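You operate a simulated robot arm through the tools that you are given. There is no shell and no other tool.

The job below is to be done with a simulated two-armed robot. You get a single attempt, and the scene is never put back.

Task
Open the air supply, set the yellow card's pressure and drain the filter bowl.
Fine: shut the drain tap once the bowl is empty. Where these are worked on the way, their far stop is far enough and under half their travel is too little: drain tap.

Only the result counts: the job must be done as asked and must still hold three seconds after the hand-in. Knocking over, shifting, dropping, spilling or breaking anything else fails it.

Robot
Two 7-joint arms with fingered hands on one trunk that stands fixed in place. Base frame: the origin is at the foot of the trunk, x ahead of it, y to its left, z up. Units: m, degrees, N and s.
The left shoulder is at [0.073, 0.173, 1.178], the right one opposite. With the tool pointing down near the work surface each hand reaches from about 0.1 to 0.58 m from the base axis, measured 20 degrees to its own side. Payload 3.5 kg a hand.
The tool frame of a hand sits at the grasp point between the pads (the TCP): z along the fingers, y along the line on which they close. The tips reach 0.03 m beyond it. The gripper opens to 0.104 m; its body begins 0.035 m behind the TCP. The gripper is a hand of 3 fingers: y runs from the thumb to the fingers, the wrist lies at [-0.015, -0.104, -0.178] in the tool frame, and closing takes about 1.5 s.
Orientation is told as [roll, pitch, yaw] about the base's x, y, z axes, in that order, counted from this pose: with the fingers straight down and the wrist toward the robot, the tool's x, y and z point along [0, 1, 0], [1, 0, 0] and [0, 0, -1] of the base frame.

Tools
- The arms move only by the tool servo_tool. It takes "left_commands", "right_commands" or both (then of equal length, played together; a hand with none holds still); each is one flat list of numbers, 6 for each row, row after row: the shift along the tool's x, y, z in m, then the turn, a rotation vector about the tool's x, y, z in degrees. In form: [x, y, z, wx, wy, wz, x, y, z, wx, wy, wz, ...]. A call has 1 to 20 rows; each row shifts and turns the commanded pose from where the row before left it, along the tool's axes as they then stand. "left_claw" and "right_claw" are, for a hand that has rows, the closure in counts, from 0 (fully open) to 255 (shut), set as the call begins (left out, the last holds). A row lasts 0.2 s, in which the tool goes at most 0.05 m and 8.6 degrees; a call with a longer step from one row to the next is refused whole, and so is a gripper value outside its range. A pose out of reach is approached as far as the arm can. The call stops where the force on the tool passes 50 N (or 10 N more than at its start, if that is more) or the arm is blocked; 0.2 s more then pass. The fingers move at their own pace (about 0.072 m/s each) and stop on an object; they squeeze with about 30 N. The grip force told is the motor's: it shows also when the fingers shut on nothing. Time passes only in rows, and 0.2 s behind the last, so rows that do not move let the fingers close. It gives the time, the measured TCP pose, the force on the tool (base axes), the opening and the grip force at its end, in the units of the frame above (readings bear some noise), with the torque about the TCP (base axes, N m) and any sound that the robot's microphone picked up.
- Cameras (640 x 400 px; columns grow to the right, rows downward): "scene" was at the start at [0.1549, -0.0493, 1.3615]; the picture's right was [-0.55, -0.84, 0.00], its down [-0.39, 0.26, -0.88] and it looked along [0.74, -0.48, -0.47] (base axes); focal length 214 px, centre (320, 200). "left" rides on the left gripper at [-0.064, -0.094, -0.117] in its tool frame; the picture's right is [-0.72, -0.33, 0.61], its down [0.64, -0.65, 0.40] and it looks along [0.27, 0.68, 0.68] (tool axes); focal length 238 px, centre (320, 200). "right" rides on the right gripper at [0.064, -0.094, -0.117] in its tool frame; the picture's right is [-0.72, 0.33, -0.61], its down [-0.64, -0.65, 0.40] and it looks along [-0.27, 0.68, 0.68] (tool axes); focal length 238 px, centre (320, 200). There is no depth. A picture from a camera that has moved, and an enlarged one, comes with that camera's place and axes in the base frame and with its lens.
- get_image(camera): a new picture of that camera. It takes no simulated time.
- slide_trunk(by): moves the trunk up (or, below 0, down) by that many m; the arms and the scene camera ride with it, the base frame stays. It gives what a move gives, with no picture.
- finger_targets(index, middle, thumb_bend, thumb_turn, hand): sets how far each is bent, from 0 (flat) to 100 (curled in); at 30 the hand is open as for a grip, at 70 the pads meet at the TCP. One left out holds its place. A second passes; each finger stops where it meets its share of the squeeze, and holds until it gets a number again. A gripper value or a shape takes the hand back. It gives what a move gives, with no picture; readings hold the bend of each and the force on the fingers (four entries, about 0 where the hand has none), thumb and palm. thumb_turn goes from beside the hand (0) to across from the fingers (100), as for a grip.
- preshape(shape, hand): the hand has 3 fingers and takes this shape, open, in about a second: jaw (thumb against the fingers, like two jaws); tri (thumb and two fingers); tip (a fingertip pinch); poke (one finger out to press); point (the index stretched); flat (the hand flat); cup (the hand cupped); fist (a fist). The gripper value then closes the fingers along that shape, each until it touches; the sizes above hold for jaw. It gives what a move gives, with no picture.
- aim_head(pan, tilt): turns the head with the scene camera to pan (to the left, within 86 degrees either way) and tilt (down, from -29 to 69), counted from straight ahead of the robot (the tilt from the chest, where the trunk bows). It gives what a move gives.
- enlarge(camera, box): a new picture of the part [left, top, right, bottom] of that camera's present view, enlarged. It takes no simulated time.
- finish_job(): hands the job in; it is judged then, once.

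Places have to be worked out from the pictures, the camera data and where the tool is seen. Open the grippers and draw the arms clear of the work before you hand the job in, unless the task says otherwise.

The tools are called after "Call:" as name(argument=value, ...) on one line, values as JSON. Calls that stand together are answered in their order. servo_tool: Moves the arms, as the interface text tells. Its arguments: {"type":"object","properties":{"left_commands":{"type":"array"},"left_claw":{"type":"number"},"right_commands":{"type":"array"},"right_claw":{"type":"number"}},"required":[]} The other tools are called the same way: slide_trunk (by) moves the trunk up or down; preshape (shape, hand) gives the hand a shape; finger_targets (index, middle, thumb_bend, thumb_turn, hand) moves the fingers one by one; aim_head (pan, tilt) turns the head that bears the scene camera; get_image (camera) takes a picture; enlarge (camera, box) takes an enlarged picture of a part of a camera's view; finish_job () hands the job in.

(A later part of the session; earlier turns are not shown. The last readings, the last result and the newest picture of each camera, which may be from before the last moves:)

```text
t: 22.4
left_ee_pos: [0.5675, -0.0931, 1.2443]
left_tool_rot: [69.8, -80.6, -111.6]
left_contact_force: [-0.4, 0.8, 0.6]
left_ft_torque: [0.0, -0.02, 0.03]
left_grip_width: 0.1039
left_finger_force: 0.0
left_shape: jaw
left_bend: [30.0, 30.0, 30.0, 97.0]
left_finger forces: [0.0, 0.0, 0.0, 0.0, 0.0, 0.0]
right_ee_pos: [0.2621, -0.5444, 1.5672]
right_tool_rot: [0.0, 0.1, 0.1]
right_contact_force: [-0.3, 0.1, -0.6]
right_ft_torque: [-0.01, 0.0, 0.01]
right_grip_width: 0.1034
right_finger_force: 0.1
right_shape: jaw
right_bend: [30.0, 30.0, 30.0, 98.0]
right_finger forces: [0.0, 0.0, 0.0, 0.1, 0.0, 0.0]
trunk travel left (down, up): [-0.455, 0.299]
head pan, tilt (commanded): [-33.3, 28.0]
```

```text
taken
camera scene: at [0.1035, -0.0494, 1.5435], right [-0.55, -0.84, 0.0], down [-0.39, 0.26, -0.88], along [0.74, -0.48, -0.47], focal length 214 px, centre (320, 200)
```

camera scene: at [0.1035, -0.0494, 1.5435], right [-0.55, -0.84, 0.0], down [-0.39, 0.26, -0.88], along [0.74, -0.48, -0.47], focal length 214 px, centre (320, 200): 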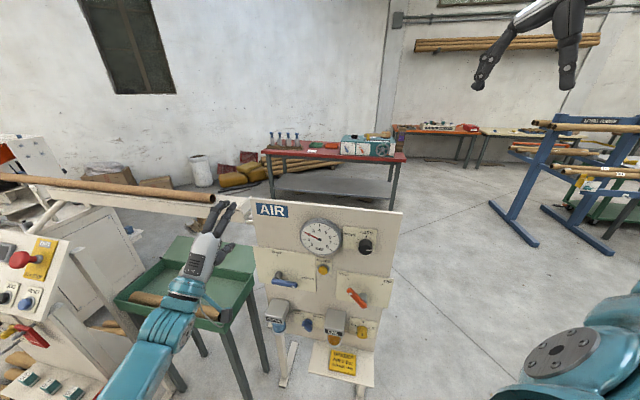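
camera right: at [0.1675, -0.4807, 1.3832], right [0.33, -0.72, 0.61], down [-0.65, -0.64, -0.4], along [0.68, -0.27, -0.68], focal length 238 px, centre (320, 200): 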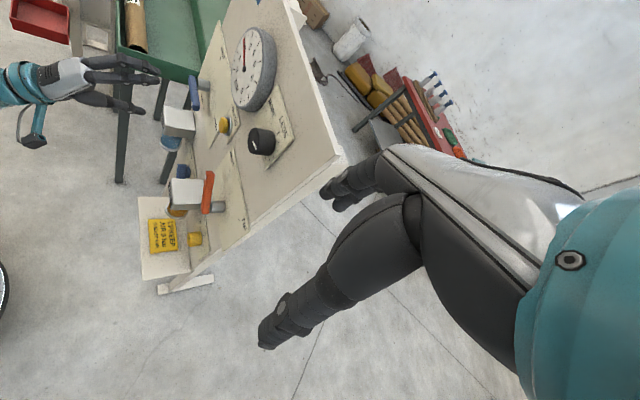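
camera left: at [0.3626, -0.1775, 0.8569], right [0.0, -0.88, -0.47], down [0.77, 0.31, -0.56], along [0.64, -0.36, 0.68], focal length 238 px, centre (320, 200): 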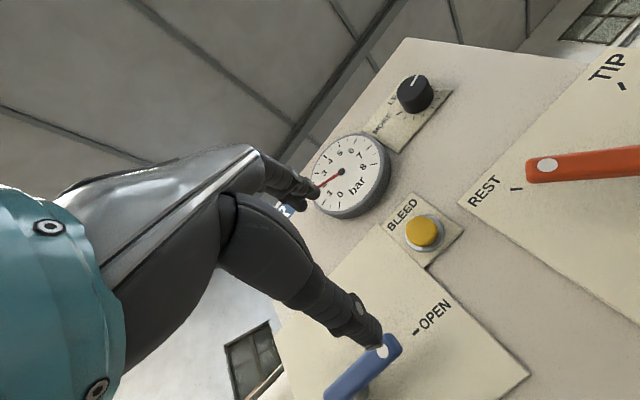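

With the trunk up there's more room. I lower the right hand beside the panel's right edge with the fingers still down, then yaw it to face the panel.

Call:
servo_tool(right_commands=[0, -0.007, 0.0417, 0, 0, 0, 0, -0.007, 0.0417, 0, 0, 0, 0, -0.007, 0.0417, 0, 0, 0, 0, -0.007, 0.0417, 0, 0, 0, 0, -0.007, 0.0417, 0, 0, 0, 0, -0.007, 0.0417, 0, 0, 0, 0, -0.007, 0.0417, 0, 0, 0, 0, -0.007, 0.0417, 0, 0, 0, 0, -0.007, 0.0417, 0, 0, 0, 0, -0.007, 0.0417, 0, 0, 0, 0, 0, 0, 0, 0, 7.5, 0, 0, 0, 0, 0, 7.5, 0, 0, 0, 0, 0, 7.5, 0, 0, 0, 0, 0, 7.5, 0, 0, 0, 0, 0, 7.5, 0, 0, 0, 0, 0, 7.5])

Call:
get_image(camera="scene")

Call:
get_image(camera="right")

```text
t: 25.8
left_ee_pos: [0.568, -0.0932, 1.2439]
left_tool_rot: [69.9, -80.6, -111.8]
left_contact_force: [0.4, -0.8, -0.1]
left_ft_torque: [0.0, 0.04, -0.01]
left_grip_width: 0.1041
left_finger_force: 0.1
left_shape: jaw
left_bend: [30.0, 30.0, 30.0, 97.0]
left_finger forces: [0.1, 0.0, 0.0, 0.0, 0.1, 0.0]
right_ee_pos: [0.1914, -0.5445, 1.1501]
right_tool_rot: [0.0, 0.1, -45.2]
right_contact_force: [0.2, -0.5, -0.7]
right_ft_torque: [0.01, -0.04, 0.04]
right_grip_width: 0.1041
right_finger_force: 0.1
right_shape: jaw
right_bend: [30.0, 30.0, 30.0, 98.0]
right_finger forces: [0.0, 0.0, 0.1, 0.1, 0.0, 0.1]
trunk travel left (down, up): [-0.455, 0.299]
head pan, tilt (commanded): [-33.3, 28.0]
```

```text
taken
camera scene: at [0.1034, -0.0494, 1.5436], right [-0.55, -0.84, 0.0], down [-0.39, 0.26, -0.88], along [0.74, -0.48, -0.47], focal length 214 px, centre (320, 200)
```

scene: 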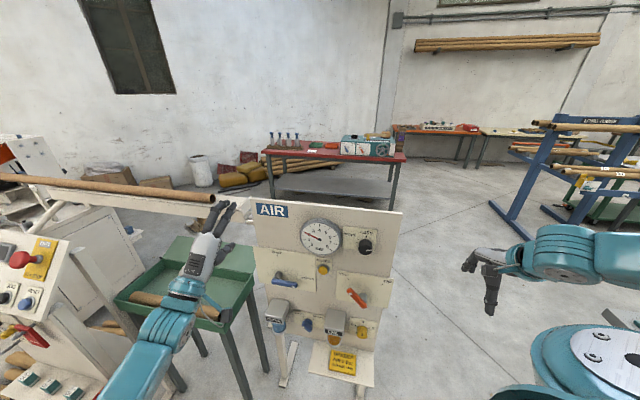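

```text
taken
camera right: at [0.1696, -0.4329, 1.2663], right [-0.28, -0.74, 0.61], down [-0.91, 0.01, -0.4], along [0.29, -0.67, -0.68], focal length 238 px, centre (320, 200)
```

right: 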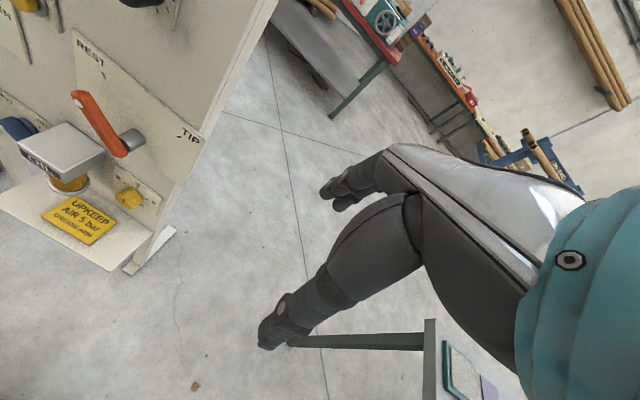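

The right hand is beside the panel, yawed to face it and clear of everything. Now I pitch the fingers up to level.

Call:
servo_tool(right_commands=[0, 0, 0, -7.5, 0, 0, 0, 0, 0, -7.5, 0, 0, 0, 0, 0, -7.5, 0, 0, 0, 0, 0, -7.5, 0, 0, 0, 0, 0, -7.5, 0, 0, 0, 0, 0, -7.5, 0, 0, 0, 0, 0, -7.5, 0, 0, 0, 0, 0, -7.5, 0, 0, 0, 0, 0, -7.5, 0, 0, 0, 0, 0, -7.5, 0, 0, 0, 0, 0, -7.5, 0, 0, 0, 0, 0, -7.5, 0, 0])

Call:
get_image(camera="scene")

Call:
get_image(camera="right")

```text
t: 28.4
left_ee_pos: [0.5685, -0.0934, 1.2439]
left_tool_rot: [69.9, -80.6, -111.5]
left_contact_force: [-0.1, -0.1, -0.1]
left_ft_torque: [0.01, 0.01, 0.02]
left_grip_width: 0.1042
left_finger_force: 0.1
left_shape: jaw
left_bend: [30.0, 30.0, 30.0, 97.0]
left_finger forces: [0.1, 0.0, 0.0, 0.0, 0.0, 0.0]
right_ee_pos: [0.1866, -0.6058, 1.2042]
right_tool_rot: [-128.2, -89.9, 83.3]
right_contact_force: [-0.4, -0.1, 0.1]
right_ft_torque: [0.02, 0.0, -0.01]
right_grip_width: 0.1039
right_finger_force: 0.0
right_shape: jaw
right_bend: [30.0, 30.0, 30.0, 98.0]
right_finger forces: [0.1, 0.0, 0.0, 0.0, 0.0, 0.0]
right hand out of reach, approached as far as the arm can: row 2, 3, 8, 9, 10, 11, 12
trunk travel left (down, up): [-0.455, 0.299]
head pan, tilt (commanded): [-33.3, 28.0]
```

```text
taken
camera scene: at [0.1036, -0.0497, 1.5435], right [-0.55, -0.84, 0.0], down [-0.39, 0.26, -0.88], along [0.74, -0.48, -0.47], focal length 214 px, centre (320, 200)
```

scene: 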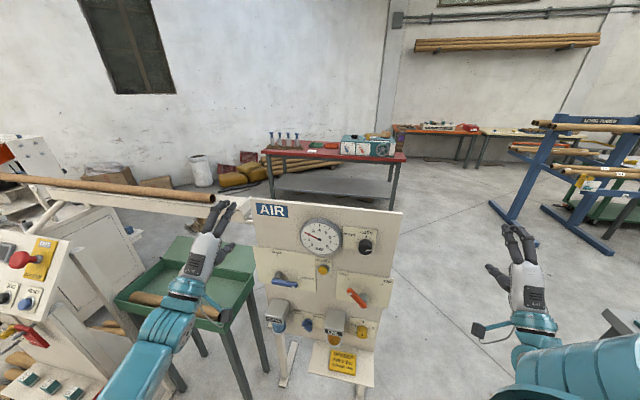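

```text
taken
camera right: at [0.1495, -0.4783, 1.1098], right [-0.94, -0.08, 0.33], down [-0.17, -0.74, -0.65], along [0.29, -0.67, 0.68], focal length 238 px, centre (320, 200)
```

right: 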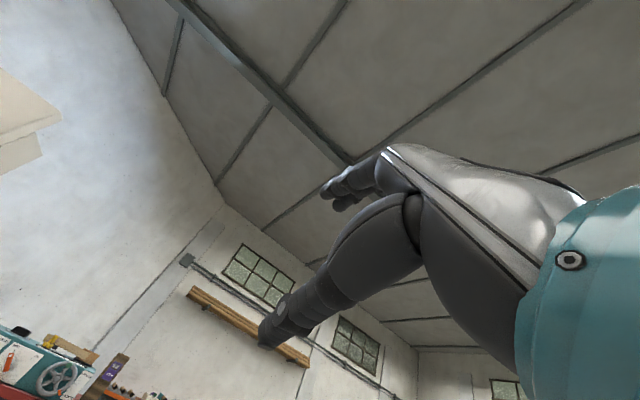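

The orientation is right (level, facing the panel), though the position drifted a bit at the edge of reach. I slide the hand leftward along the panel to come in front of the knob.

Call:
servo_tool(right_commands=[0.032, -0.006, 0, 0, 0, 0, 0.032, -0.006, 0, 0, 0, 0, 0.032, -0.006, 0, 0, 0, 0, 0.032, -0.006, 0, 0, 0, 0, 0.032, -0.006, 0, 0, 0, 0, 0.032, -0.006, 0, 0, 0, 0, 0.032, -0.006, 0, 0, 0, 0, 0.032, -0.006, 0, 0, 0, 0, 0, 0, 0, 0, 0, 0])

Call:
get_image(camera="scene")

Call:
get_image(camera="right")

```text
t: 30.4
left_ee_pos: [0.5669, -0.0927, 1.2441]
left_tool_rot: [70.0, -80.7, -111.8]
left_contact_force: [-0.1, 0.3, -0.5]
left_ft_torque: [0.0, 0.0, 0.0]
left_grip_width: 0.1038
left_finger_force: 0.1
left_shape: jaw
left_bend: [30.0, 30.0, 30.0, 97.0]
left_finger forces: [0.1, 0.0, 0.0, 0.0, 0.0, 0.0]
right_ee_pos: [0.2509, -0.5573, 1.2574]
right_tool_rot: [-39.0, -89.8, -5.9]
right_contact_force: [0.0, -0.2, 0.4]
right_ft_torque: [-0.03, 0.0, -0.02]
right_grip_width: 0.104
right_finger_force: 0.1
right_shape: jaw
right_bend: [30.0, 30.0, 30.0, 98.0]
right_finger forces: [0.0, 0.1, 0.1, 0.1, 0.0, 0.0]
right hand out of reach, approached as far as the arm can: row 1, 2, 3, 4, 5, 6, 7, 8
trunk travel left (down, up): [-0.455, 0.299]
head pan, tilt (commanded): [-33.3, 28.0]
```

```text
taken
camera scene: at [0.1033, -0.0493, 1.5436], right [-0.55, -0.84, 0.0], down [-0.39, 0.26, -0.88], along [0.74, -0.48, -0.47], focal length 214 px, centre (320, 200)
```

scene: 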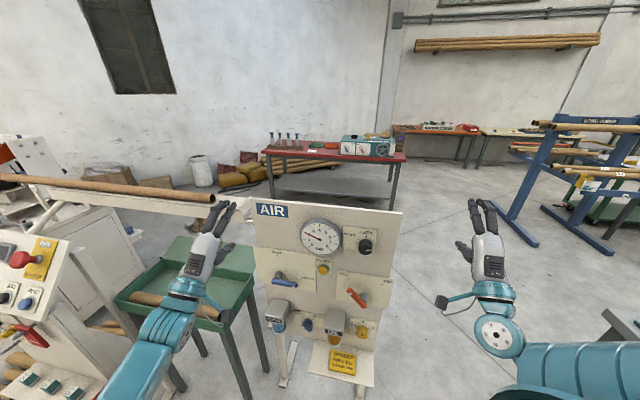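

```text
taken
camera right: at [0.2135, -0.4294, 1.161], right [-0.94, -0.08, 0.33], down [-0.17, -0.74, -0.65], along [0.29, -0.67, 0.68], focal length 238 px, centre (320, 200)
```

right: 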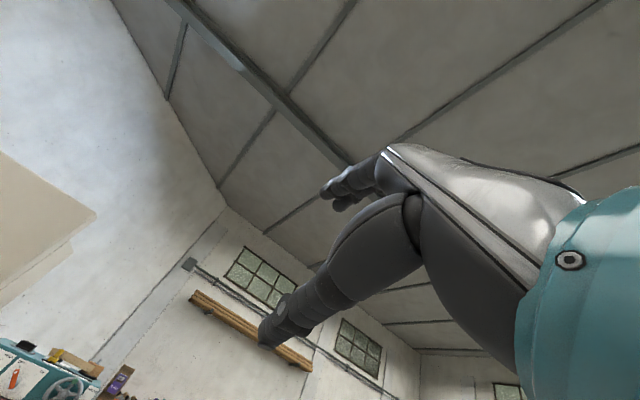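

The right arm can't fold itself that close to its shoulder. With the trunk raised the left arm has more clearance than before, so I park the right hand's command back to the right and try bringing the left hand across to the knob.

Call:
servo_tool(right_commands=[-0.032, 0.006, 0, 0, 0, 0, -0.032, 0.006, 0, 0, 0, 0, -0.032, 0.006, 0, 0, 0, 0, -0.032, 0.006, 0, 0, 0, 0, -0.032, 0.006, 0, 0, 0, 0, -0.032, 0.006, 0, 0, 0, 0, -0.032, 0.006, 0, 0, 0, 0, -0.032, 0.006, 0, 0, 0, 0], left_commands=[0, 0, 0, -1.75, -1.6, -4.35, 0, 0, 0, -1.75, -1.6, -4.35, -0.033, -0.0145, 0.002, 0, 0, 0, -0.033, -0.0145, 0.002, 0, 0, 0, -0.033, -0.0145, 0.002, 0, 0, 0, -0.033, -0.0145, 0.002, 0, 0, 0, -0.033, -0.0145, 0.002, 0, 0, 0, 0, 0, 0, 0, 0, 0])

Call:
get_image(camera="scene")

```text
t: 32.1
left_ee_pos: [0.5044, -0.1619, 1.1523]
left_tool_rot: [80.4, -81.1, -121.7]
left_contact_force: [1.2, 0.5, -0.3]
left_ft_torque: [0.04, -0.03, 0.02]
left_grip_width: 0.1041
left_finger_force: 0.0
left_shape: jaw
left_bend: [30.0, 30.0, 30.0, 97.0]
left_finger forces: [0.1, 0.1, 0.0, 0.0, 0.1, 0.0]
right_ee_pos: [0.1065, -0.7001, 1.2932]
right_tool_rot: [102.4, -90.1, -147.2]
right_contact_force: [0.1, 0.0, -0.4]
right_ft_torque: [-0.01, 0.01, 0.01]
right_grip_width: 0.104
right_finger_force: 0.1
right_shape: jaw
right_bend: [30.0, 30.0, 30.0, 98.0]
right_finger forces: [0.0, 0.0, 0.0, 0.1, 0.1, 0.1]
right hand out of reach, approached as far as the arm can: row 7, 8
trunk travel left (down, up): [-0.455, 0.299]
head pan, tilt (commanded): [-33.3, 28.0]
stopped in row 8 (left hand): the arm was blocked; the commanded pose is now the measured one
```

```text
taken
camera scene: at [0.1034, -0.049, 1.5436], right [-0.55, -0.84, 0.0], down [-0.39, 0.26, -0.88], along [0.74, -0.48, -0.47], focal length 214 px, centre (320, 200)
```

scene: 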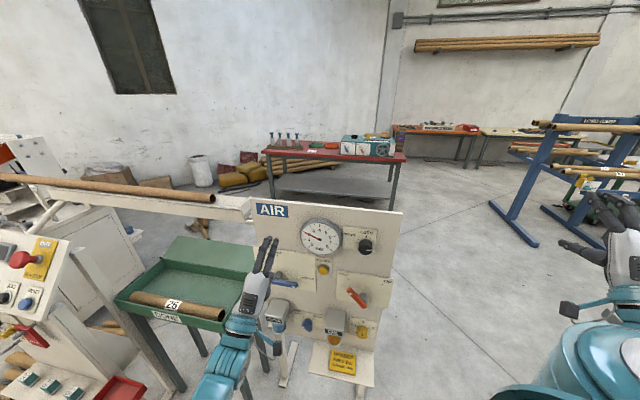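

Both arms resist keeping the wrist straight below the fingers at the knob. I roll the left hand 45° clockwise so its wrist lies down-left (its natural side), then move across toward the knob again.

Call:
servo_tool(left_commands=[0, 0, 0, -0.62, -0.556, 7.25, 0, 0, 0, -0.62, -0.556, 7.25, 0, 0, 0, -0.62, -0.556, 7.25, 0, 0, 0, -0.62, -0.556, 7.25, 0, 0, 0, -0.62, -0.556, 7.25, -0.0255, 0.0163, 0.003, 0, 0, 0, -0.0255, 0.0163, 0.003, 0, 0, 0, -0.0255, 0.0163, 0.003, 0, 0, 0, -0.0255, 0.0163, 0.003, 0, 0, 0, -0.0255, 0.0163, 0.003, 0, 0, 0, -0.0255, 0.0163, 0.003, 0, 0, 0, -0.0255, 0.0163, 0.003, 0, 0, 0, -0.0255, 0.0163, 0.003, 0, 0, 0])

Call:
get_image(camera="scene")

Call:
get_image(camera="left")

```text
t: 34.6
left_ee_pos: [0.4527, -0.2256, 1.0597]
left_tool_rot: [85.9, -36.7, -126.9]
left_contact_force: [-0.7, 0.1, 0.4]
left_ft_torque: [0.03, -0.01, 0.0]
left_grip_width: 0.1041
left_finger_force: 0.0
left_shape: jaw
left_bend: [30.0, 30.0, 30.0, 97.0]
left_finger forces: [0.0, 0.0, 0.1, 0.0, 0.0, 0.0]
right_ee_pos: [0.1065, -0.6999, 1.2924]
right_tool_rot: [39.5, -90.0, -84.4]
right_contact_force: [0.3, 0.1, 0.7]
right_ft_torque: [0.0, 0.01, -0.04]
right_grip_width: 0.1041
right_finger_force: 0.1
right_shape: jaw
right_bend: [30.0, 30.0, 30.0, 98.0]
right_finger forces: [0.0, 0.0, 0.1, 0.0, 0.1, 0.1]
trunk travel left (down, up): [-0.455, 0.299]
head pan, tilt (commanded): [-33.3, 28.0]
stopped in row 12 (left hand): the arm was blocked; the commanded pose is now the measured one
```

```text
taken
camera scene: at [0.1037, -0.0491, 1.5436], right [-0.55, -0.84, 0.0], down [-0.39, 0.26, -0.88], along [0.74, -0.48, -0.47], focal length 214 px, centre (320, 200)
```

scene: 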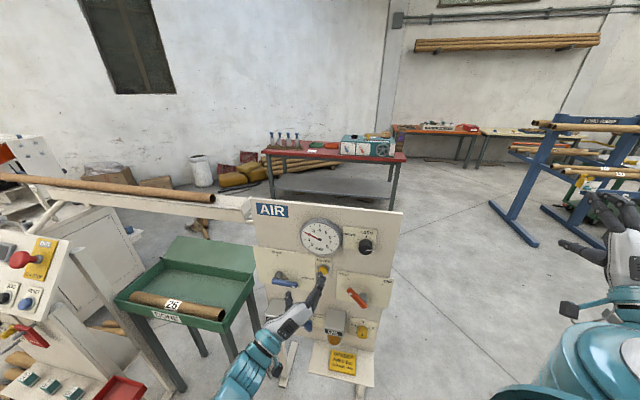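

```text
taken
camera left: at [0.3816, -0.1184, 0.96], right [0.33, -0.49, -0.81], down [0.89, 0.44, 0.1], along [0.31, -0.75, 0.58], focal length 238 px, centre (320, 200)
```

left: 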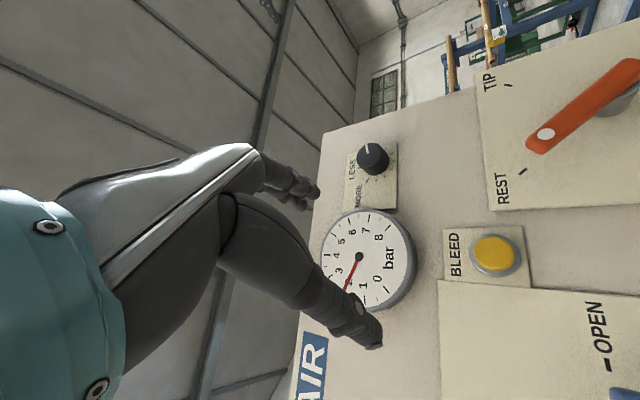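

The left arm seems blocked by my own torso, so I draw it back to the left. For the right arm I try rolling the hand so its wrist lies on the right side of the fingers, which should suit its elbow-out posture.

Call:
servo_tool(left_commands=[0.0085, -0.0085, 0, 0, 0, 0, 0.0085, -0.0085, 0, 0, 0, 0, 0.0085, -0.0085, 0, 0, 0, 0, 0.0085, -0.0085, 0, 0, 0, 0, 0.0085, -0.0085, 0, 0, 0, 0, 0.0085, -0.0085, 0, 0, 0, 0, 0.0085, -0.0085, 0, 0, 0, 0, 0.0085, -0.0085, 0, 0, 0, 0, 0.0085, -0.0085, 0, 0, 0, 0, 0.0085, -0.0085, 0, 0, 0, 0, 0, 0, 0, 0, 0, 0, 0, 0, 0, 0, 0, 0], right_commands=[0, 0, 0, 0, 0, -7.5, 0, 0, 0, 0, 0, -7.5, 0, 0, 0, 0, 0, -7.5, 0, 0, 0, 0, 0, -7.5, 0, 0, 0, 0, 0, -7.5, 0, 0, 0, 0, 0, -7.5, 0, 0, 0, 0, 0, -7.5, 0, 0, 0, 0, 0, -7.5, 0, 0, 0, 0, 0, -7.5, 0, 0, 0, 0, 0, -7.5, 0, 0, 0, 0, 0, -7.5, 0, 0, 0, 0, 0, -7.5])

Call:
get_image(camera="scene")

```text
t: 37.2
left_ee_pos: [0.5267, -0.1374, 1.0785]
left_tool_rot: [86.0, -37.0, -127.3]
left_contact_force: [0.1, 0.6, -1.0]
left_ft_torque: [0.05, -0.01, 0.0]
left_grip_width: 0.1038
left_finger_force: 0.1
left_shape: jaw
left_bend: [30.0, 30.0, 30.0, 97.0]
left_finger forces: [0.0, 0.0, 0.1, 0.1, 0.0, 0.0]
right_ee_pos: [0.1064, -0.6992, 1.2941]
right_tool_rot: [-90.0, 0.1, 45.1]
right_contact_force: [-1.3, -0.3, -0.3]
right_ft_torque: [-0.02, -0.01, -0.02]
right_grip_width: 0.104
right_finger_force: 0.1
right_shape: jaw
right_bend: [30.0, 30.0, 30.0, 98.0]
right_finger forces: [0.0, 0.0, 0.0, 0.1, 0.0, 0.0]
trunk travel left (down, up): [-0.455, 0.299]
head pan, tilt (commanded): [-33.3, 28.0]
```

```text
taken
camera scene: at [0.1036, -0.0491, 1.5436], right [-0.55, -0.84, 0.0], down [-0.39, 0.26, -0.88], along [0.74, -0.48, -0.47], focal length 214 px, centre (320, 200)
```

scene: 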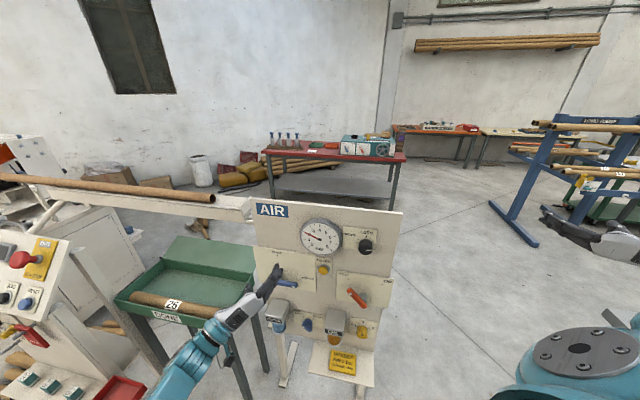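

The right hand holds this rolled orientation well. I now carry it left and down to in front of the knob, staying about 15 cm off the panel.

Call:
servo_tool(right_commands=[0.016, 0.0355, -0.005, 0, 0, 0, 0.016, 0.0355, -0.005, 0, 0, 0, 0.016, 0.0355, -0.005, 0, 0, 0, 0.016, 0.0355, -0.005, 0, 0, 0, 0.016, 0.0355, -0.005, 0, 0, 0, 0.016, 0.0355, -0.005, 0, 0, 0, 0.016, 0.0355, -0.005, 0, 0, 0, 0.016, 0.0355, -0.005, 0, 0, 0, 0.016, 0.0355, -0.005, 0, 0, 0, 0.016, 0.0355, -0.005, 0, 0, 0, 0.016, 0.0355, -0.005, 0, 0, 0, 0.016, 0.0355, -0.005, 0, 0, 0, 0, 0, 0, 0, 0, 0])

Call:
get_image(camera="scene")

Call:
get_image(camera="right")

```text
t: 40.0
left_ee_pos: [0.5276, -0.1375, 1.0785]
left_tool_rot: [85.9, -37.1, -127.2]
left_contact_force: [-0.3, -0.4, 0.1]
left_ft_torque: [0.02, 0.04, -0.01]
left_grip_width: 0.1043
left_finger_force: 0.0
left_shape: jaw
left_bend: [30.0, 30.0, 30.0, 97.0]
left_finger forces: [0.1, 0.0, 0.0, 0.0, 0.0, 0.0]
right_ee_pos: [0.365, -0.3552, 1.0997]
right_tool_rot: [-90.0, 0.0, 45.1]
right_contact_force: [0.9, -0.2, 0.4]
right_ft_torque: [-0.03, -0.02, 0.01]
right_grip_width: 0.1035
right_finger_force: 0.1
right_shape: jaw
right_bend: [30.0, 30.0, 30.0, 98.0]
right_finger forces: [0.0, 0.0, 0.1, 0.1, 0.0, 0.1]
trunk travel left (down, up): [-0.455, 0.299]
head pan, tilt (commanded): [-33.3, 28.0]
```

```text
taken
camera scene: at [0.103, -0.0494, 1.5436], right [-0.55, -0.84, 0.0], down [-0.39, 0.26, -0.88], along [0.74, -0.48, -0.47], focal length 214 px, centre (320, 200)
```

scene: 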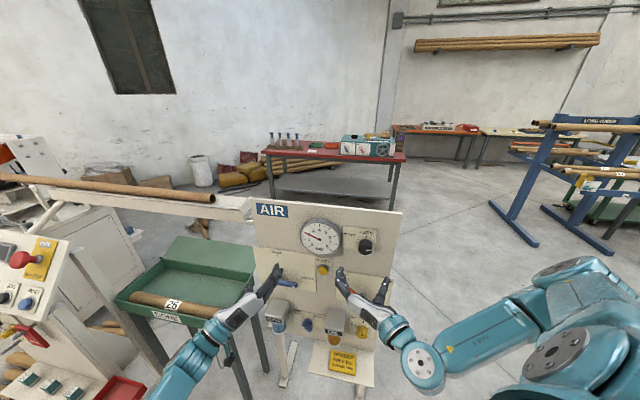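

```text
taken
camera right: at [0.2152, -0.34, 1.035], right [-0.2, 0.66, 0.72], down [-0.17, -0.75, 0.64], along [0.96, 0.01, 0.27], focal length 238 px, centre (320, 200)
```

right: 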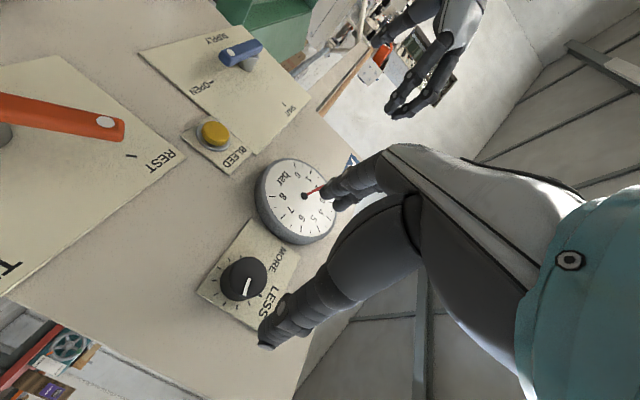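

The right arm reaches nicely in this roll: the hand is centred in front of the knob, 16 cm off the panel. I enlarge the view of knob and gauge to refine the knob's centre.

Call:
enlarge(camera="right", box=[180, 200, 340, 340])

Call:
enlarge(camera="scene", box=[290, 205, 400, 275])

Call:
enlarge(camera="left", box=[280, 80, 480, 330])

```text
2.86 times, centred on (260, 270) of right
camera zoom: at [0.2152, -0.34, 1.035], right [-0.2, 0.66, 0.72], down [-0.17, -0.75, 0.64], along [0.96, 0.01, 0.27], focal length 681 px, centre (491, 0)
```

zoom: 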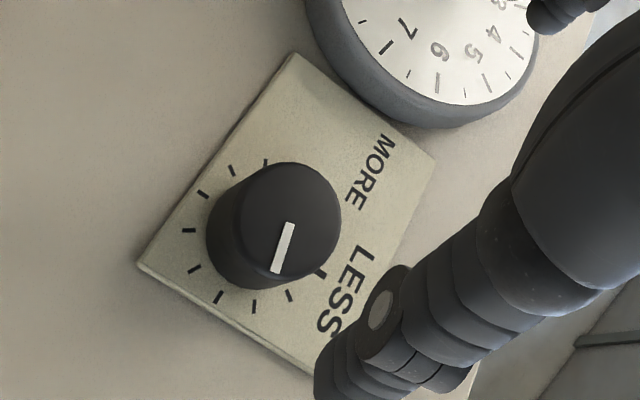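

```text
5.71 times, centred on (345, 240) of scene
camera zoom: at [0.103, -0.0494, 1.5436], right [-0.55, -0.84, 0.0], down [-0.39, 0.26, -0.88], along [0.74, -0.48, -0.47], focal length 1226 px, centre (177, -29)
```

zoom: 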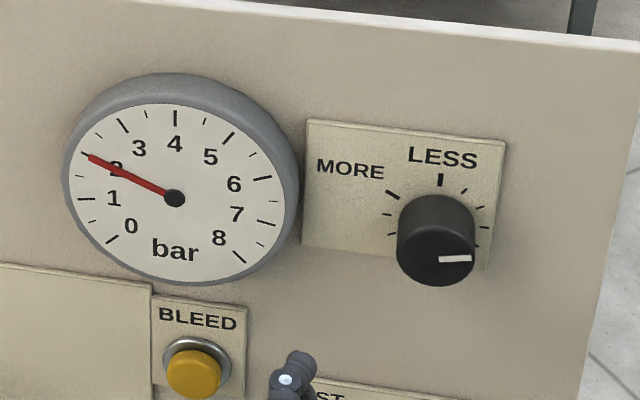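

```text
1.60 times, centred on (380, 205) of left
camera zoom: at [0.4555, -0.0304, 0.9765], right [0.33, -0.5, -0.8], down [0.9, 0.44, 0.09], along [0.3, -0.75, 0.59], focal length 381 px, centre (224, 192)
```

zoom: 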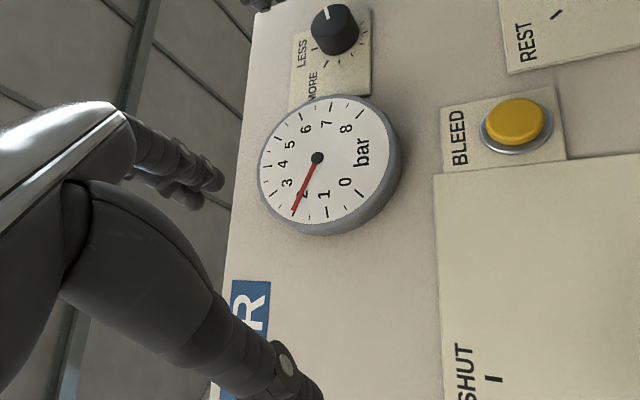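

The knob axis works out at about 0.4 cm left of the panel datum, z≈1.0985, face about 3.6 cm off the panel, with the pointer at ~78° for 2.0 bar. I partly close the fingers (~7 cm) and pre-rotate the hand 50° counter-clockwise to leave room for a clockwise turn.

Call:
servo_tool(right_commands=[0, 0, 0, 0, 0, -7.2, 0, 0, 0, 0, 0, -7.2, 0, 0, 0, 0, 0, -7.2, 0, 0, 0, 0, 0, -7.2, 0, 0, 0, 0, 0, -7.2, 0, 0, 0, 0, 0, -7.2, 0, 0, 0, 0, 0, -7.2, 0.0028, -0.0008, 0, 0, 0, 0], right_claw=85)

Call:
get_image(camera="right")

Call:
get_image(camera="scene")

```text
t: 41.8
left_ee_pos: [0.5259, -0.1371, 1.0772]
left_tool_rot: [85.9, -37.0, -127.2]
left_contact_force: [0.1, 0.1, -0.4]
left_ft_torque: [0.02, 0.02, -0.01]
left_grip_width: 0.1041
left_finger_force: 0.0
left_shape: jaw
left_bend: [30.0, 30.0, 30.0, 97.0]
left_finger forces: [0.0, 0.0, 0.0, 0.0, 0.0, 0.1]
right_ee_pos: [0.3629, -0.3573, 1.1007]
right_tool_rot: [-90.0, 50.4, 45.1]
right_contact_force: [0.2, -0.3, -0.1]
right_ft_torque: [0.01, -0.02, -0.02]
right_grip_width: 0.0701
right_finger_force: 0.0
right_shape: jaw
right_bend: [28.0, 38.0, 60.0, 99.0]
right_finger forces: [0.0, 0.1, 0.0, 0.0, 0.1, 0.0]
trunk travel left (down, up): [-0.455, 0.299]
head pan, tilt (commanded): [-33.3, 28.0]
```

```text
taken
camera right: at [0.2023, -0.3533, 1.1313], right [0.1, 0.97, 0.21], down [0.34, -0.23, 0.91], along [0.93, -0.02, -0.36], focal length 238 px, centre (320, 200)
```

right: 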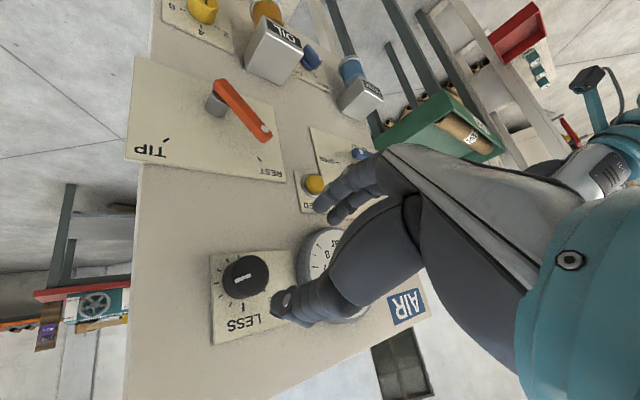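

```text
taken
camera scene: at [0.103, -0.0495, 1.5436], right [-0.55, -0.84, 0.0], down [-0.39, 0.26, -0.88], along [0.74, -0.48, -0.47], focal length 214 px, centre (320, 200)
```

scene: 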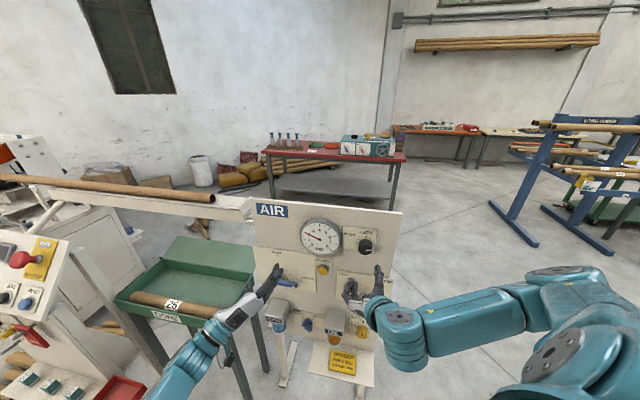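

The roll is fine, but the thumb has closed much more than the fingers (bend 60 vs ~33), so the gap isn't centred. I set the fingers and thumb evenly instead.

Call:
finger_targets(hand="right", index=42, middle=42, thumb_bend=42, thumb_turn=98)

Call:
get_image(camera="right")

Call:
enlarge(camera="scene", box=[300, 205, 440, 345])

```text
t: 42.8
left_ee_pos: [0.5277, -0.138, 1.0776]
left_tool_rot: [86.0, -37.0, -127.2]
left_contact_force: [0.5, 0.4, -0.4]
left_ft_torque: [0.0, -0.01, 0.02]
left_grip_width: 0.104
left_finger_force: 0.0
left_shape: jaw
left_bend: [30.0, 30.0, 30.0, 97.0]
left_finger forces: [0.0, 0.0, 0.0, 0.0, 0.1, 0.0]
right_ee_pos: [0.3628, -0.3578, 1.1018]
right_tool_rot: [-90.0, 50.4, 45.1]
right_contact_force: [-0.9, 0.6, -0.6]
right_ft_torque: [0.02, 0.02, 0.02]
right_grip_width: 0.0729
right_finger_force: 0.1
right_shape: fingers
right_bend: [42.0, 42.0, 42.0, 97.0]
right_finger forces: [0.1, 0.0, 0.0, 0.0, 0.0, 0.1]
trunk travel left (down, up): [-0.455, 0.299]
head pan, tilt (commanded): [-33.3, 28.0]
```

```text
taken
camera right: at [0.2024, -0.3533, 1.1311], right [0.1, 0.97, 0.21], down [0.34, -0.23, 0.91], along [0.93, -0.02, -0.36], focal length 238 px, centre (320, 200)
```

right: 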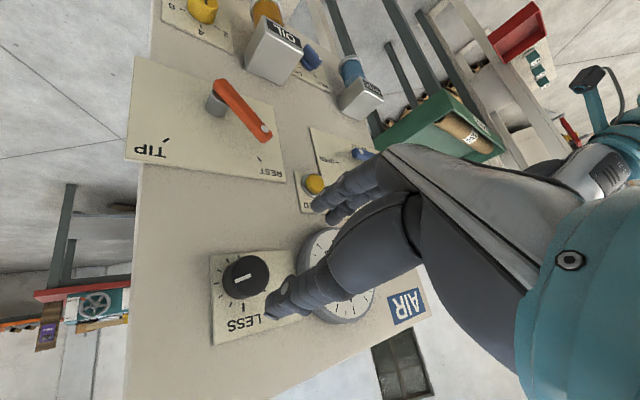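

```text
2.86 times, centred on (370, 275) of scene
camera zoom: at [0.1033, -0.0493, 1.5436], right [-0.55, -0.84, 0.0], down [-0.39, 0.26, -0.88], along [0.74, -0.48, -0.47], focal length 613 px, centre (177, -14)
```

zoom: 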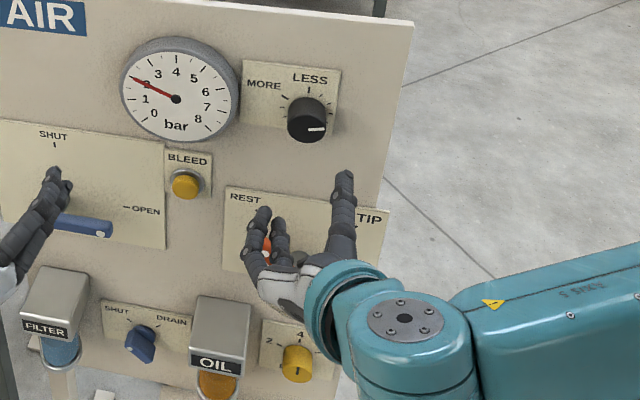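

The gap is now even (7.3 cm) and straddles the tool axis. I advance straight onto the knob, stopping with the TCP 4.5 cm off the panel.

Call:
servo_tool(right_commands=[0, 0, 0.0235, 0, 0, 0, 0, 0, 0.0235, 0, 0, 0, 0, 0, 0.0235, 0, 0, 0, 0, 0, 0.0235, 0, 0, 0, 0, 0, 0.0235, 0, 0, 0])

Call:
get_image(camera="right")

Call:
enlarge(camera="scene", box=[290, 205, 430, 295])

```text
t: 44.0
left_ee_pos: [0.5268, -0.1371, 1.0774]
left_tool_rot: [85.9, -37.0, -127.1]
left_contact_force: [0.7, 0.0, 0.0]
left_ft_torque: [0.03, 0.0, -0.02]
left_grip_width: 0.1039
left_finger_force: 0.0
left_shape: jaw
left_bend: [30.0, 30.0, 30.0, 97.0]
left_finger forces: [0.1, 0.0, 0.0, 0.1, 0.0, 0.0]
right_ee_pos: [0.4462, -0.4423, 1.1009]
right_tool_rot: [-89.9, 50.4, 45.1]
right_contact_force: [-0.4, -0.1, 0.3]
right_ft_torque: [0.01, 0.04, 0.03]
right_grip_width: 0.0729
right_finger_force: 0.0
right_shape: fingers
right_bend: [42.0, 42.0, 42.0, 97.0]
right_finger forces: [0.0, 0.2, 0.0, 0.0, 0.0, 0.0]
trunk travel left (down, up): [-0.455, 0.299]
head pan, tilt (commanded): [-33.3, 28.0]
```

```text
taken
camera right: at [0.286, -0.4375, 1.1315], right [0.1, 0.97, 0.21], down [0.34, -0.23, 0.91], along [0.93, -0.02, -0.36], focal length 238 px, centre (320, 200)
```

right: 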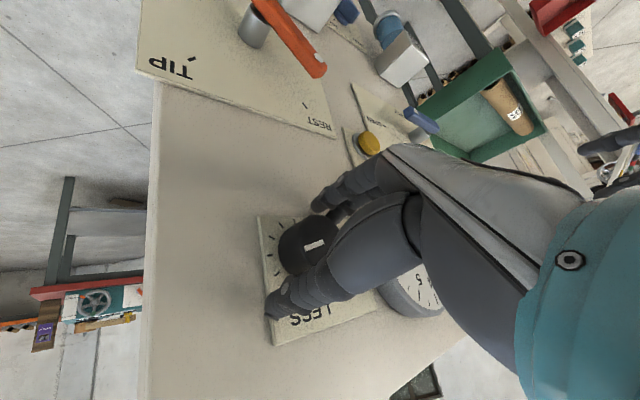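

```text
4.44 times, centred on (360, 250) of scene
camera zoom: at [0.1035, -0.0496, 1.5436], right [-0.55, -0.84, 0.0], down [-0.39, 0.26, -0.88], along [0.74, -0.48, -0.47], focal length 953 px, centre (142, -22)
```

zoom: 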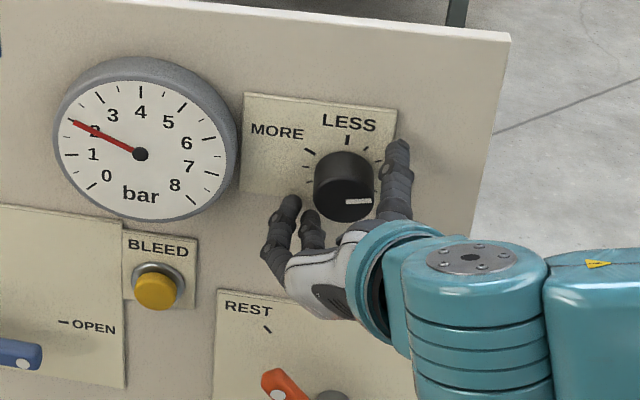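

The knob sits between fingers and thumb with no contact. I close them on it.

Call:
finger_targets(hand="right", index=70, middle=70, thumb_bend=70)

Call:
get_image(camera="right")

Call:
enlarge(camera="scene", box=[290, 205, 430, 295])

```text
t: 45.0
left_ee_pos: [0.5277, -0.137, 1.0766]
left_tool_rot: [86.0, -37.2, -127.1]
left_contact_force: [0.7, -0.3, -0.6]
left_ft_torque: [0.02, 0.05, -0.02]
left_grip_width: 0.104
left_finger_force: 0.1
left_shape: jaw
left_bend: [30.0, 30.0, 30.0, 97.0]
left_finger forces: [0.1, 0.0, 0.1, 0.1, 0.1, 0.0]
right_ee_pos: [0.4467, -0.4416, 1.099]
right_tool_rot: [-89.7, 50.4, 45.4]
right_contact_force: [5.1, 5.8, -10.3]
right_ft_torque: [0.14, 0.19, 0.25]
right_grip_width: 0.0346
right_finger_force: 16.6
right_shape: fingers
right_bend: [57.0, 60.0, 59.0, 99.0]
right_finger forces: [11.6, 11.1, 0.0, 0.0, 11.1, 0.0]
trunk travel left (down, up): [-0.455, 0.299]
head pan, tilt (commanded): [-33.3, 28.0]
```

```text
taken
camera right: at [0.2865, -0.4363, 1.1307], right [0.1, 0.97, 0.21], down [0.34, -0.23, 0.91], along [0.93, -0.02, -0.36], focal length 238 px, centre (320, 200)
```

right: 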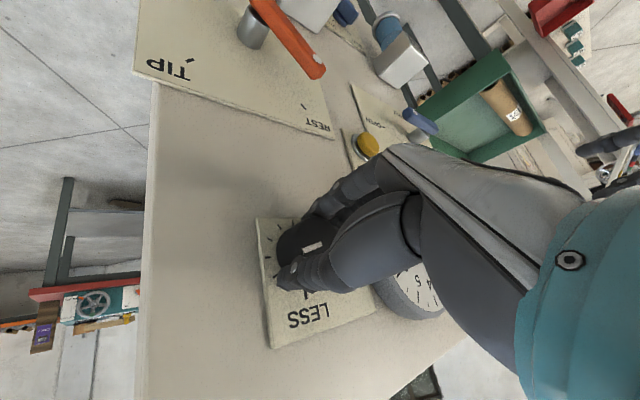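

```text
4.44 times, centred on (360, 250) of scene
camera zoom: at [0.1048, -0.0491, 1.5434], right [-0.55, -0.84, 0.0], down [-0.39, 0.26, -0.88], along [0.74, -0.48, -0.47], focal length 953 px, centre (142, -22)
```

zoom: 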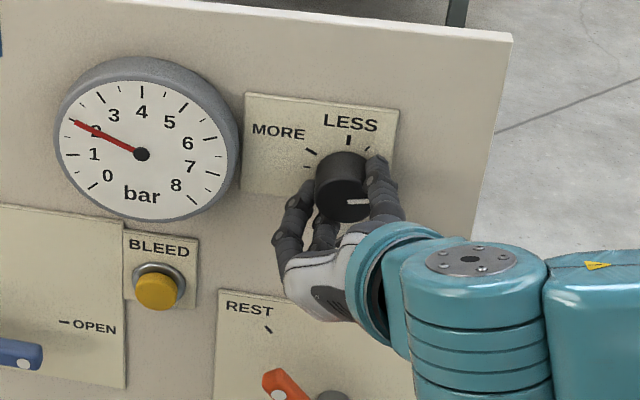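

The grip is on with about 11 N per finger, and the readings are calm. I turn 30° clockwise and check the gauge.

Call:
servo_tool(right_commands=[0, 0, 0, 0, 0, 6, 0, 0, 0, 0, 0, 6, 0, 0, 0, 0, 0, 6, 0, 0, 0, 0, 0, 6, 0, 0, 0, 0, 0, 6])

Call:
enlarge(camera="scene", box=[290, 205, 430, 295])

```text
t: 46.2
left_ee_pos: [0.5273, -0.1371, 1.0772]
left_tool_rot: [86.0, -37.2, -127.1]
left_contact_force: [0.7, 0.7, -0.8]
left_ft_torque: [-0.05, -0.03, -0.01]
left_grip_width: 0.1038
left_finger_force: 0.0
left_shape: jaw
left_bend: [30.0, 30.0, 30.0, 97.0]
left_finger forces: [0.0, 0.0, 0.1, 0.0, 0.0, 0.0]
right_ee_pos: [0.4473, -0.4404, 1.0997]
right_tool_rot: [-89.9, 20.3, 45.1]
right_contact_force: [3.7, 7.3, -9.2]
right_ft_torque: [0.09, 0.24, 0.26]
right_grip_width: 0.0345
right_finger_force: 16.3
right_shape: fingers
right_bend: [57.0, 60.0, 60.0, 99.0]
right_finger forces: [12.0, 9.4, 0.1, 0.0, 11.7, 0.1]
trunk travel left (down, up): [-0.455, 0.299]
head pan, tilt (commanded): [-33.3, 28.0]
```

```text
4.44 times, centred on (360, 250) of scene
camera zoom: at [0.1048, -0.0486, 1.5435], right [-0.55, -0.84, 0.0], down [-0.39, 0.26, -0.88], along [0.74, -0.48, -0.47], focal length 953 px, centre (142, -22)
```

zoom: 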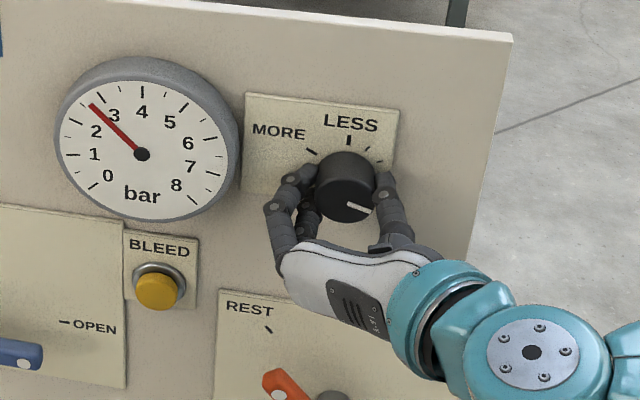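

The gauge climbed to about 2.75 bar for 30°, so about 90° more is needed. I continue 54° clockwise in this grip.

Call:
servo_tool(right_commands=[0, 0, 0, 0, 0, 6, 0, 0, 0, 0, 0, 6, 0, 0, 0, 0, 0, 6, 0, 0, 0, 0, 0, 6, 0, 0, 0, 0, 0, 6, 0, 0, 0, 0, 0, 6, 0, 0, 0, 0, 0, 6, 0, 0, 0, 0, 0, 6, 0, 0, 0, 0, 0, 6])

Call:
enlarge(camera="scene", box=[290, 205, 430, 295])

```text
t: 48.2
left_ee_pos: [0.5271, -0.1375, 1.0781]
left_tool_rot: [86.0, -37.1, -127.2]
left_contact_force: [0.0, 0.1, 0.2]
left_ft_torque: [0.02, 0.0, -0.03]
left_grip_width: 0.1039
left_finger_force: 0.1
left_shape: jaw
left_bend: [30.0, 30.0, 30.0, 97.0]
left_finger forces: [0.0, 0.0, 0.0, 0.0, 0.0, 0.0]
right_ee_pos: [0.4466, -0.4401, 1.1008]
right_tool_rot: [-90.0, -33.6, 45.1]
right_contact_force: [8.7, 6.6, -1.0]
right_ft_torque: [-0.01, 0.04, 0.29]
right_grip_width: 0.0345
right_finger_force: 16.3
right_shape: fingers
right_bend: [57.0, 61.0, 59.0, 98.0]
right_finger forces: [11.0, 8.5, 0.1, 0.0, 12.4, 0.0]
trunk travel left (down, up): [-0.455, 0.299]
head pan, tilt (commanded): [-33.3, 28.0]
```

```text
4.44 times, centred on (360, 250) of scene
camera zoom: at [0.1049, -0.0483, 1.5435], right [-0.55, -0.84, 0.0], down [-0.39, 0.26, -0.88], along [0.74, -0.48, -0.47], focal length 953 px, centre (142, -22)
```

zoom: 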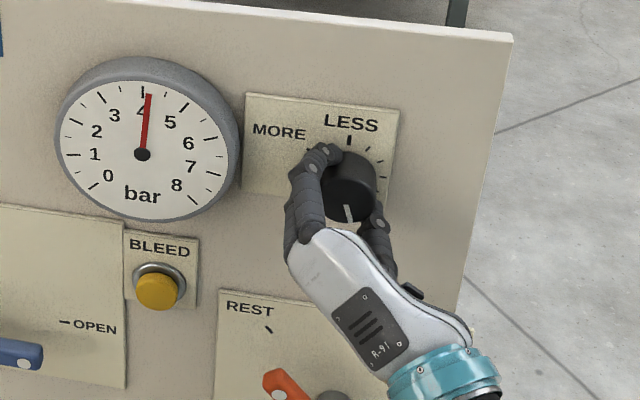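

The gauge is just past 4 bar at 84° turned; about 33° remain. I continue 24° and then read the gauge closely.

Call:
servo_tool(right_commands=[0, 0, 0, 0, 0, 6, 0, 0, 0, 0, 0, 6, 0, 0, 0, 0, 0, 6, 0, 0, 0, 0, 0, 6])

Call:
enlarge(camera="scene", box=[295, 210, 350, 260])

```text
t: 49.2
left_ee_pos: [0.526, -0.1368, 1.0764]
left_tool_rot: [85.9, -37.1, -127.2]
left_contact_force: [0.5, 0.0, 0.4]
left_ft_torque: [-0.02, 0.03, 0.0]
left_grip_width: 0.1041
left_finger_force: 0.0
left_shape: jaw
left_bend: [30.0, 30.0, 30.0, 97.0]
left_finger forces: [0.0, 0.0, 0.0, 0.0, 0.1, 0.1]
right_ee_pos: [0.4474, -0.4404, 1.1007]
right_tool_rot: [-90.0, -57.6, 45.2]
right_contact_force: [6.3, 5.9, 2.3]
right_ft_torque: [-0.09, -0.03, 0.21]
right_grip_width: 0.0347
right_finger_force: 16.1
right_shape: fingers
right_bend: [57.0, 61.0, 59.0, 98.0]
right_finger forces: [10.6, 8.4, 0.0, 0.1, 13.1, 0.0]
trunk travel left (down, up): [-0.455, 0.299]
head pan, tilt (commanded): [-33.3, 28.0]
```

```text
8.00 times, centred on (322, 235) of scene
camera zoom: at [0.1044, -0.048, 1.5436], right [-0.55, -0.84, 0.0], down [-0.39, 0.26, -0.88], along [0.74, -0.48, -0.47], focal length 1716 px, centre (300, -80)
```

zoom: 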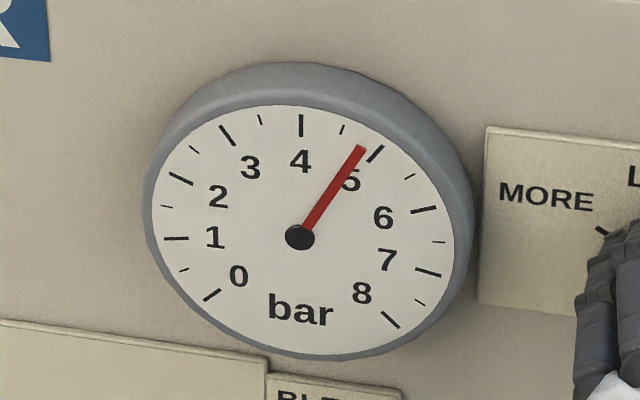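

The needle reads about 4.83 bar. I turn another 6° and let it settle.

Call:
servo_tool(right_commands=[0, 0, 0, 0, 0, 3, 0, 0, 0, 0, 0, 3, 0, 0, 0, 0, 0, 0, 0, 0, 0, 0, 0, 0, 0, 0, 0, 0, 0, 0])

Call:
enlarge(camera="scene", box=[295, 210, 350, 260])

```text
t: 50.4
left_ee_pos: [0.5281, -0.1367, 1.0776]
left_tool_rot: [85.9, -37.1, -127.2]
left_contact_force: [-0.4, -0.6, -0.1]
left_ft_torque: [0.01, -0.04, -0.01]
left_grip_width: 0.1041
left_finger_force: 0.1
left_shape: jaw
left_bend: [30.0, 30.0, 30.0, 97.0]
left_finger forces: [0.0, 0.1, 0.0, 0.0, 0.1, 0.1]
right_ee_pos: [0.447, -0.4402, 1.1012]
right_tool_rot: [-90.1, -63.6, 45.1]
right_contact_force: [6.7, 5.4, 5.4]
right_ft_torque: [-0.11, -0.08, 0.25]
right_grip_width: 0.0346
right_finger_force: 16.1
right_shape: fingers
right_bend: [57.0, 61.0, 60.0, 98.0]
right_finger forces: [11.3, 9.0, 0.1, 0.0, 12.3, 0.0]
trunk travel left (down, up): [-0.455, 0.299]
head pan, tilt (commanded): [-33.3, 28.0]
```

```text
8.00 times, centred on (322, 235) of scene
camera zoom: at [0.1041, -0.0479, 1.5436], right [-0.55, -0.84, 0.0], down [-0.39, 0.26, -0.88], along [0.74, -0.48, -0.47], focal length 1716 px, centre (300, -80)
```

zoom: 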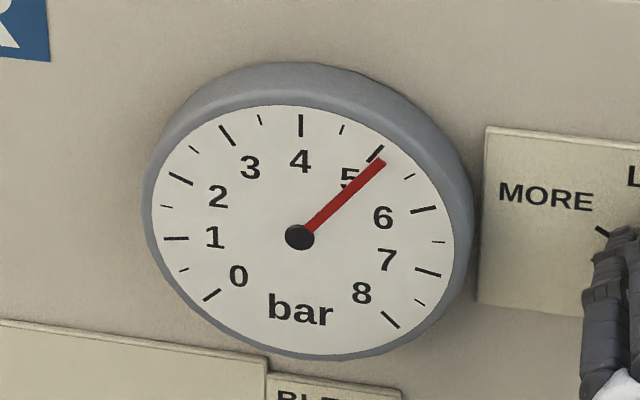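

Carefully reduced, the needle now reads about 5.14 bar, so the earlier reading was lagging. I wait briefly to see whether it has settled before correcting.

Call:
servo_tool(right_commands=[0, 0, 0, 0, 0, 0, 0, 0, 0, 0, 0, 0, 0, 0, 0, 0, 0, 0, 0, 0, 0, 0, 0, 0, 0, 0, 0, 0, 0, 0])

Call:
enlarge(camera="scene", box=[295, 210, 350, 260])

```text
t: 51.6
left_ee_pos: [0.5271, -0.1378, 1.0763]
left_tool_rot: [85.9, -37.1, -127.2]
left_contact_force: [0.5, 0.4, 0.8]
left_ft_torque: [0.0, 0.02, 0.0]
left_grip_width: 0.104
left_finger_force: 0.1
left_shape: jaw
left_bend: [30.0, 30.0, 30.0, 97.0]
left_finger forces: [0.0, 0.0, 0.1, 0.1, 0.0, 0.1]
right_ee_pos: [0.4471, -0.4402, 1.1001]
right_tool_rot: [-90.1, -63.6, 45.2]
right_contact_force: [8.3, 4.8, 6.2]
right_ft_torque: [-0.15, -0.17, 0.24]
right_grip_width: 0.0343
right_finger_force: 16.7
right_shape: fingers
right_bend: [57.0, 61.0, 60.0, 98.0]
right_finger forces: [11.7, 9.3, 0.0, 0.0, 11.7, 0.1]
trunk travel left (down, up): [-0.455, 0.299]
head pan, tilt (commanded): [-33.3, 28.0]
```

```text
8.00 times, centred on (322, 235) of scene
camera zoom: at [0.1041, -0.0479, 1.5436], right [-0.55, -0.84, 0.0], down [-0.39, 0.26, -0.88], along [0.74, -0.48, -0.47], focal length 1716 px, centre (300, -80)
```

zoom: 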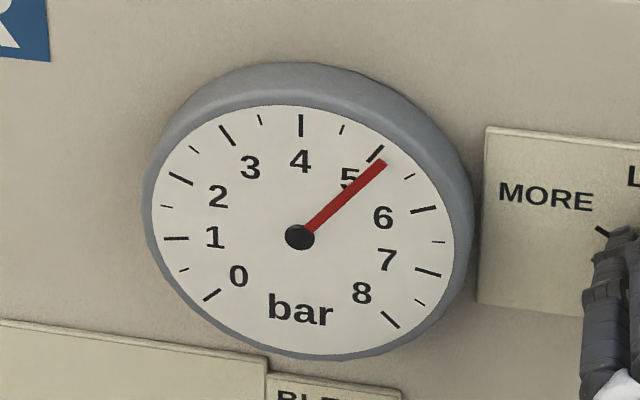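

It has settled at about 5.16 bar. I turn back 5.5° and let it settle.

Call:
servo_tool(right_commands=[0, 0, 0, 0, 0, -2.75, 0, 0, 0, 0, 0, -2.75, 0, 0, 0, 0, 0, 0, 0, 0, 0, 0, 0, 0, 0, 0, 0, 0, 0, 0, 0, 0, 0, 0, 0, 0, 0, 0, 0, 0, 0, 0, 0, 0, 0, 0, 0, 0])

Call:
enlarge(camera="scene", box=[295, 210, 350, 260])

```text
t: 53.4
left_ee_pos: [0.5263, -0.1364, 1.0772]
left_tool_rot: [85.9, -37.1, -127.2]
left_contact_force: [0.4, 0.9, -0.4]
left_ft_torque: [-0.01, -0.01, 0.0]
left_grip_width: 0.1041
left_finger_force: 0.1
left_shape: jaw
left_bend: [30.0, 30.0, 30.0, 97.0]
left_finger forces: [0.0, 0.1, 0.0, 0.1, 0.0, 0.0]
right_ee_pos: [0.4474, -0.4396, 1.0994]
right_tool_rot: [-90.1, -58.2, 45.2]
right_contact_force: [7.8, 5.2, 6.9]
right_ft_torque: [-0.14, -0.16, 0.22]
right_grip_width: 0.0347
right_finger_force: 16.5
right_shape: fingers
right_bend: [57.0, 61.0, 60.0, 98.0]
right_finger forces: [11.7, 9.7, 0.0, 0.0, 11.3, 0.0]
trunk travel left (down, up): [-0.455, 0.299]
head pan, tilt (commanded): [-33.3, 28.0]
```

```text
8.00 times, centred on (322, 235) of scene
camera zoom: at [0.104, -0.048, 1.5436], right [-0.55, -0.84, 0.0], down [-0.39, 0.26, -0.88], along [0.74, -0.48, -0.47], focal length 1716 px, centre (300, -80)
```

zoom: 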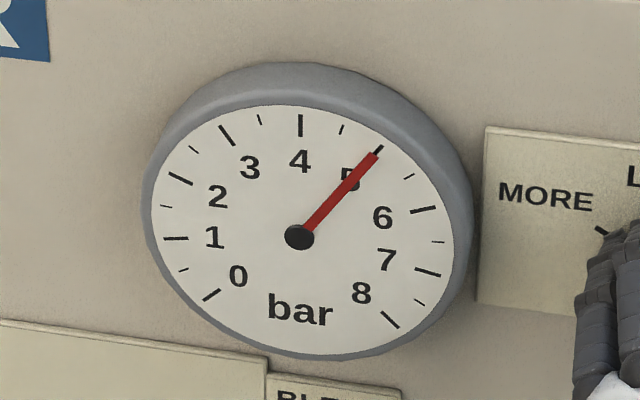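

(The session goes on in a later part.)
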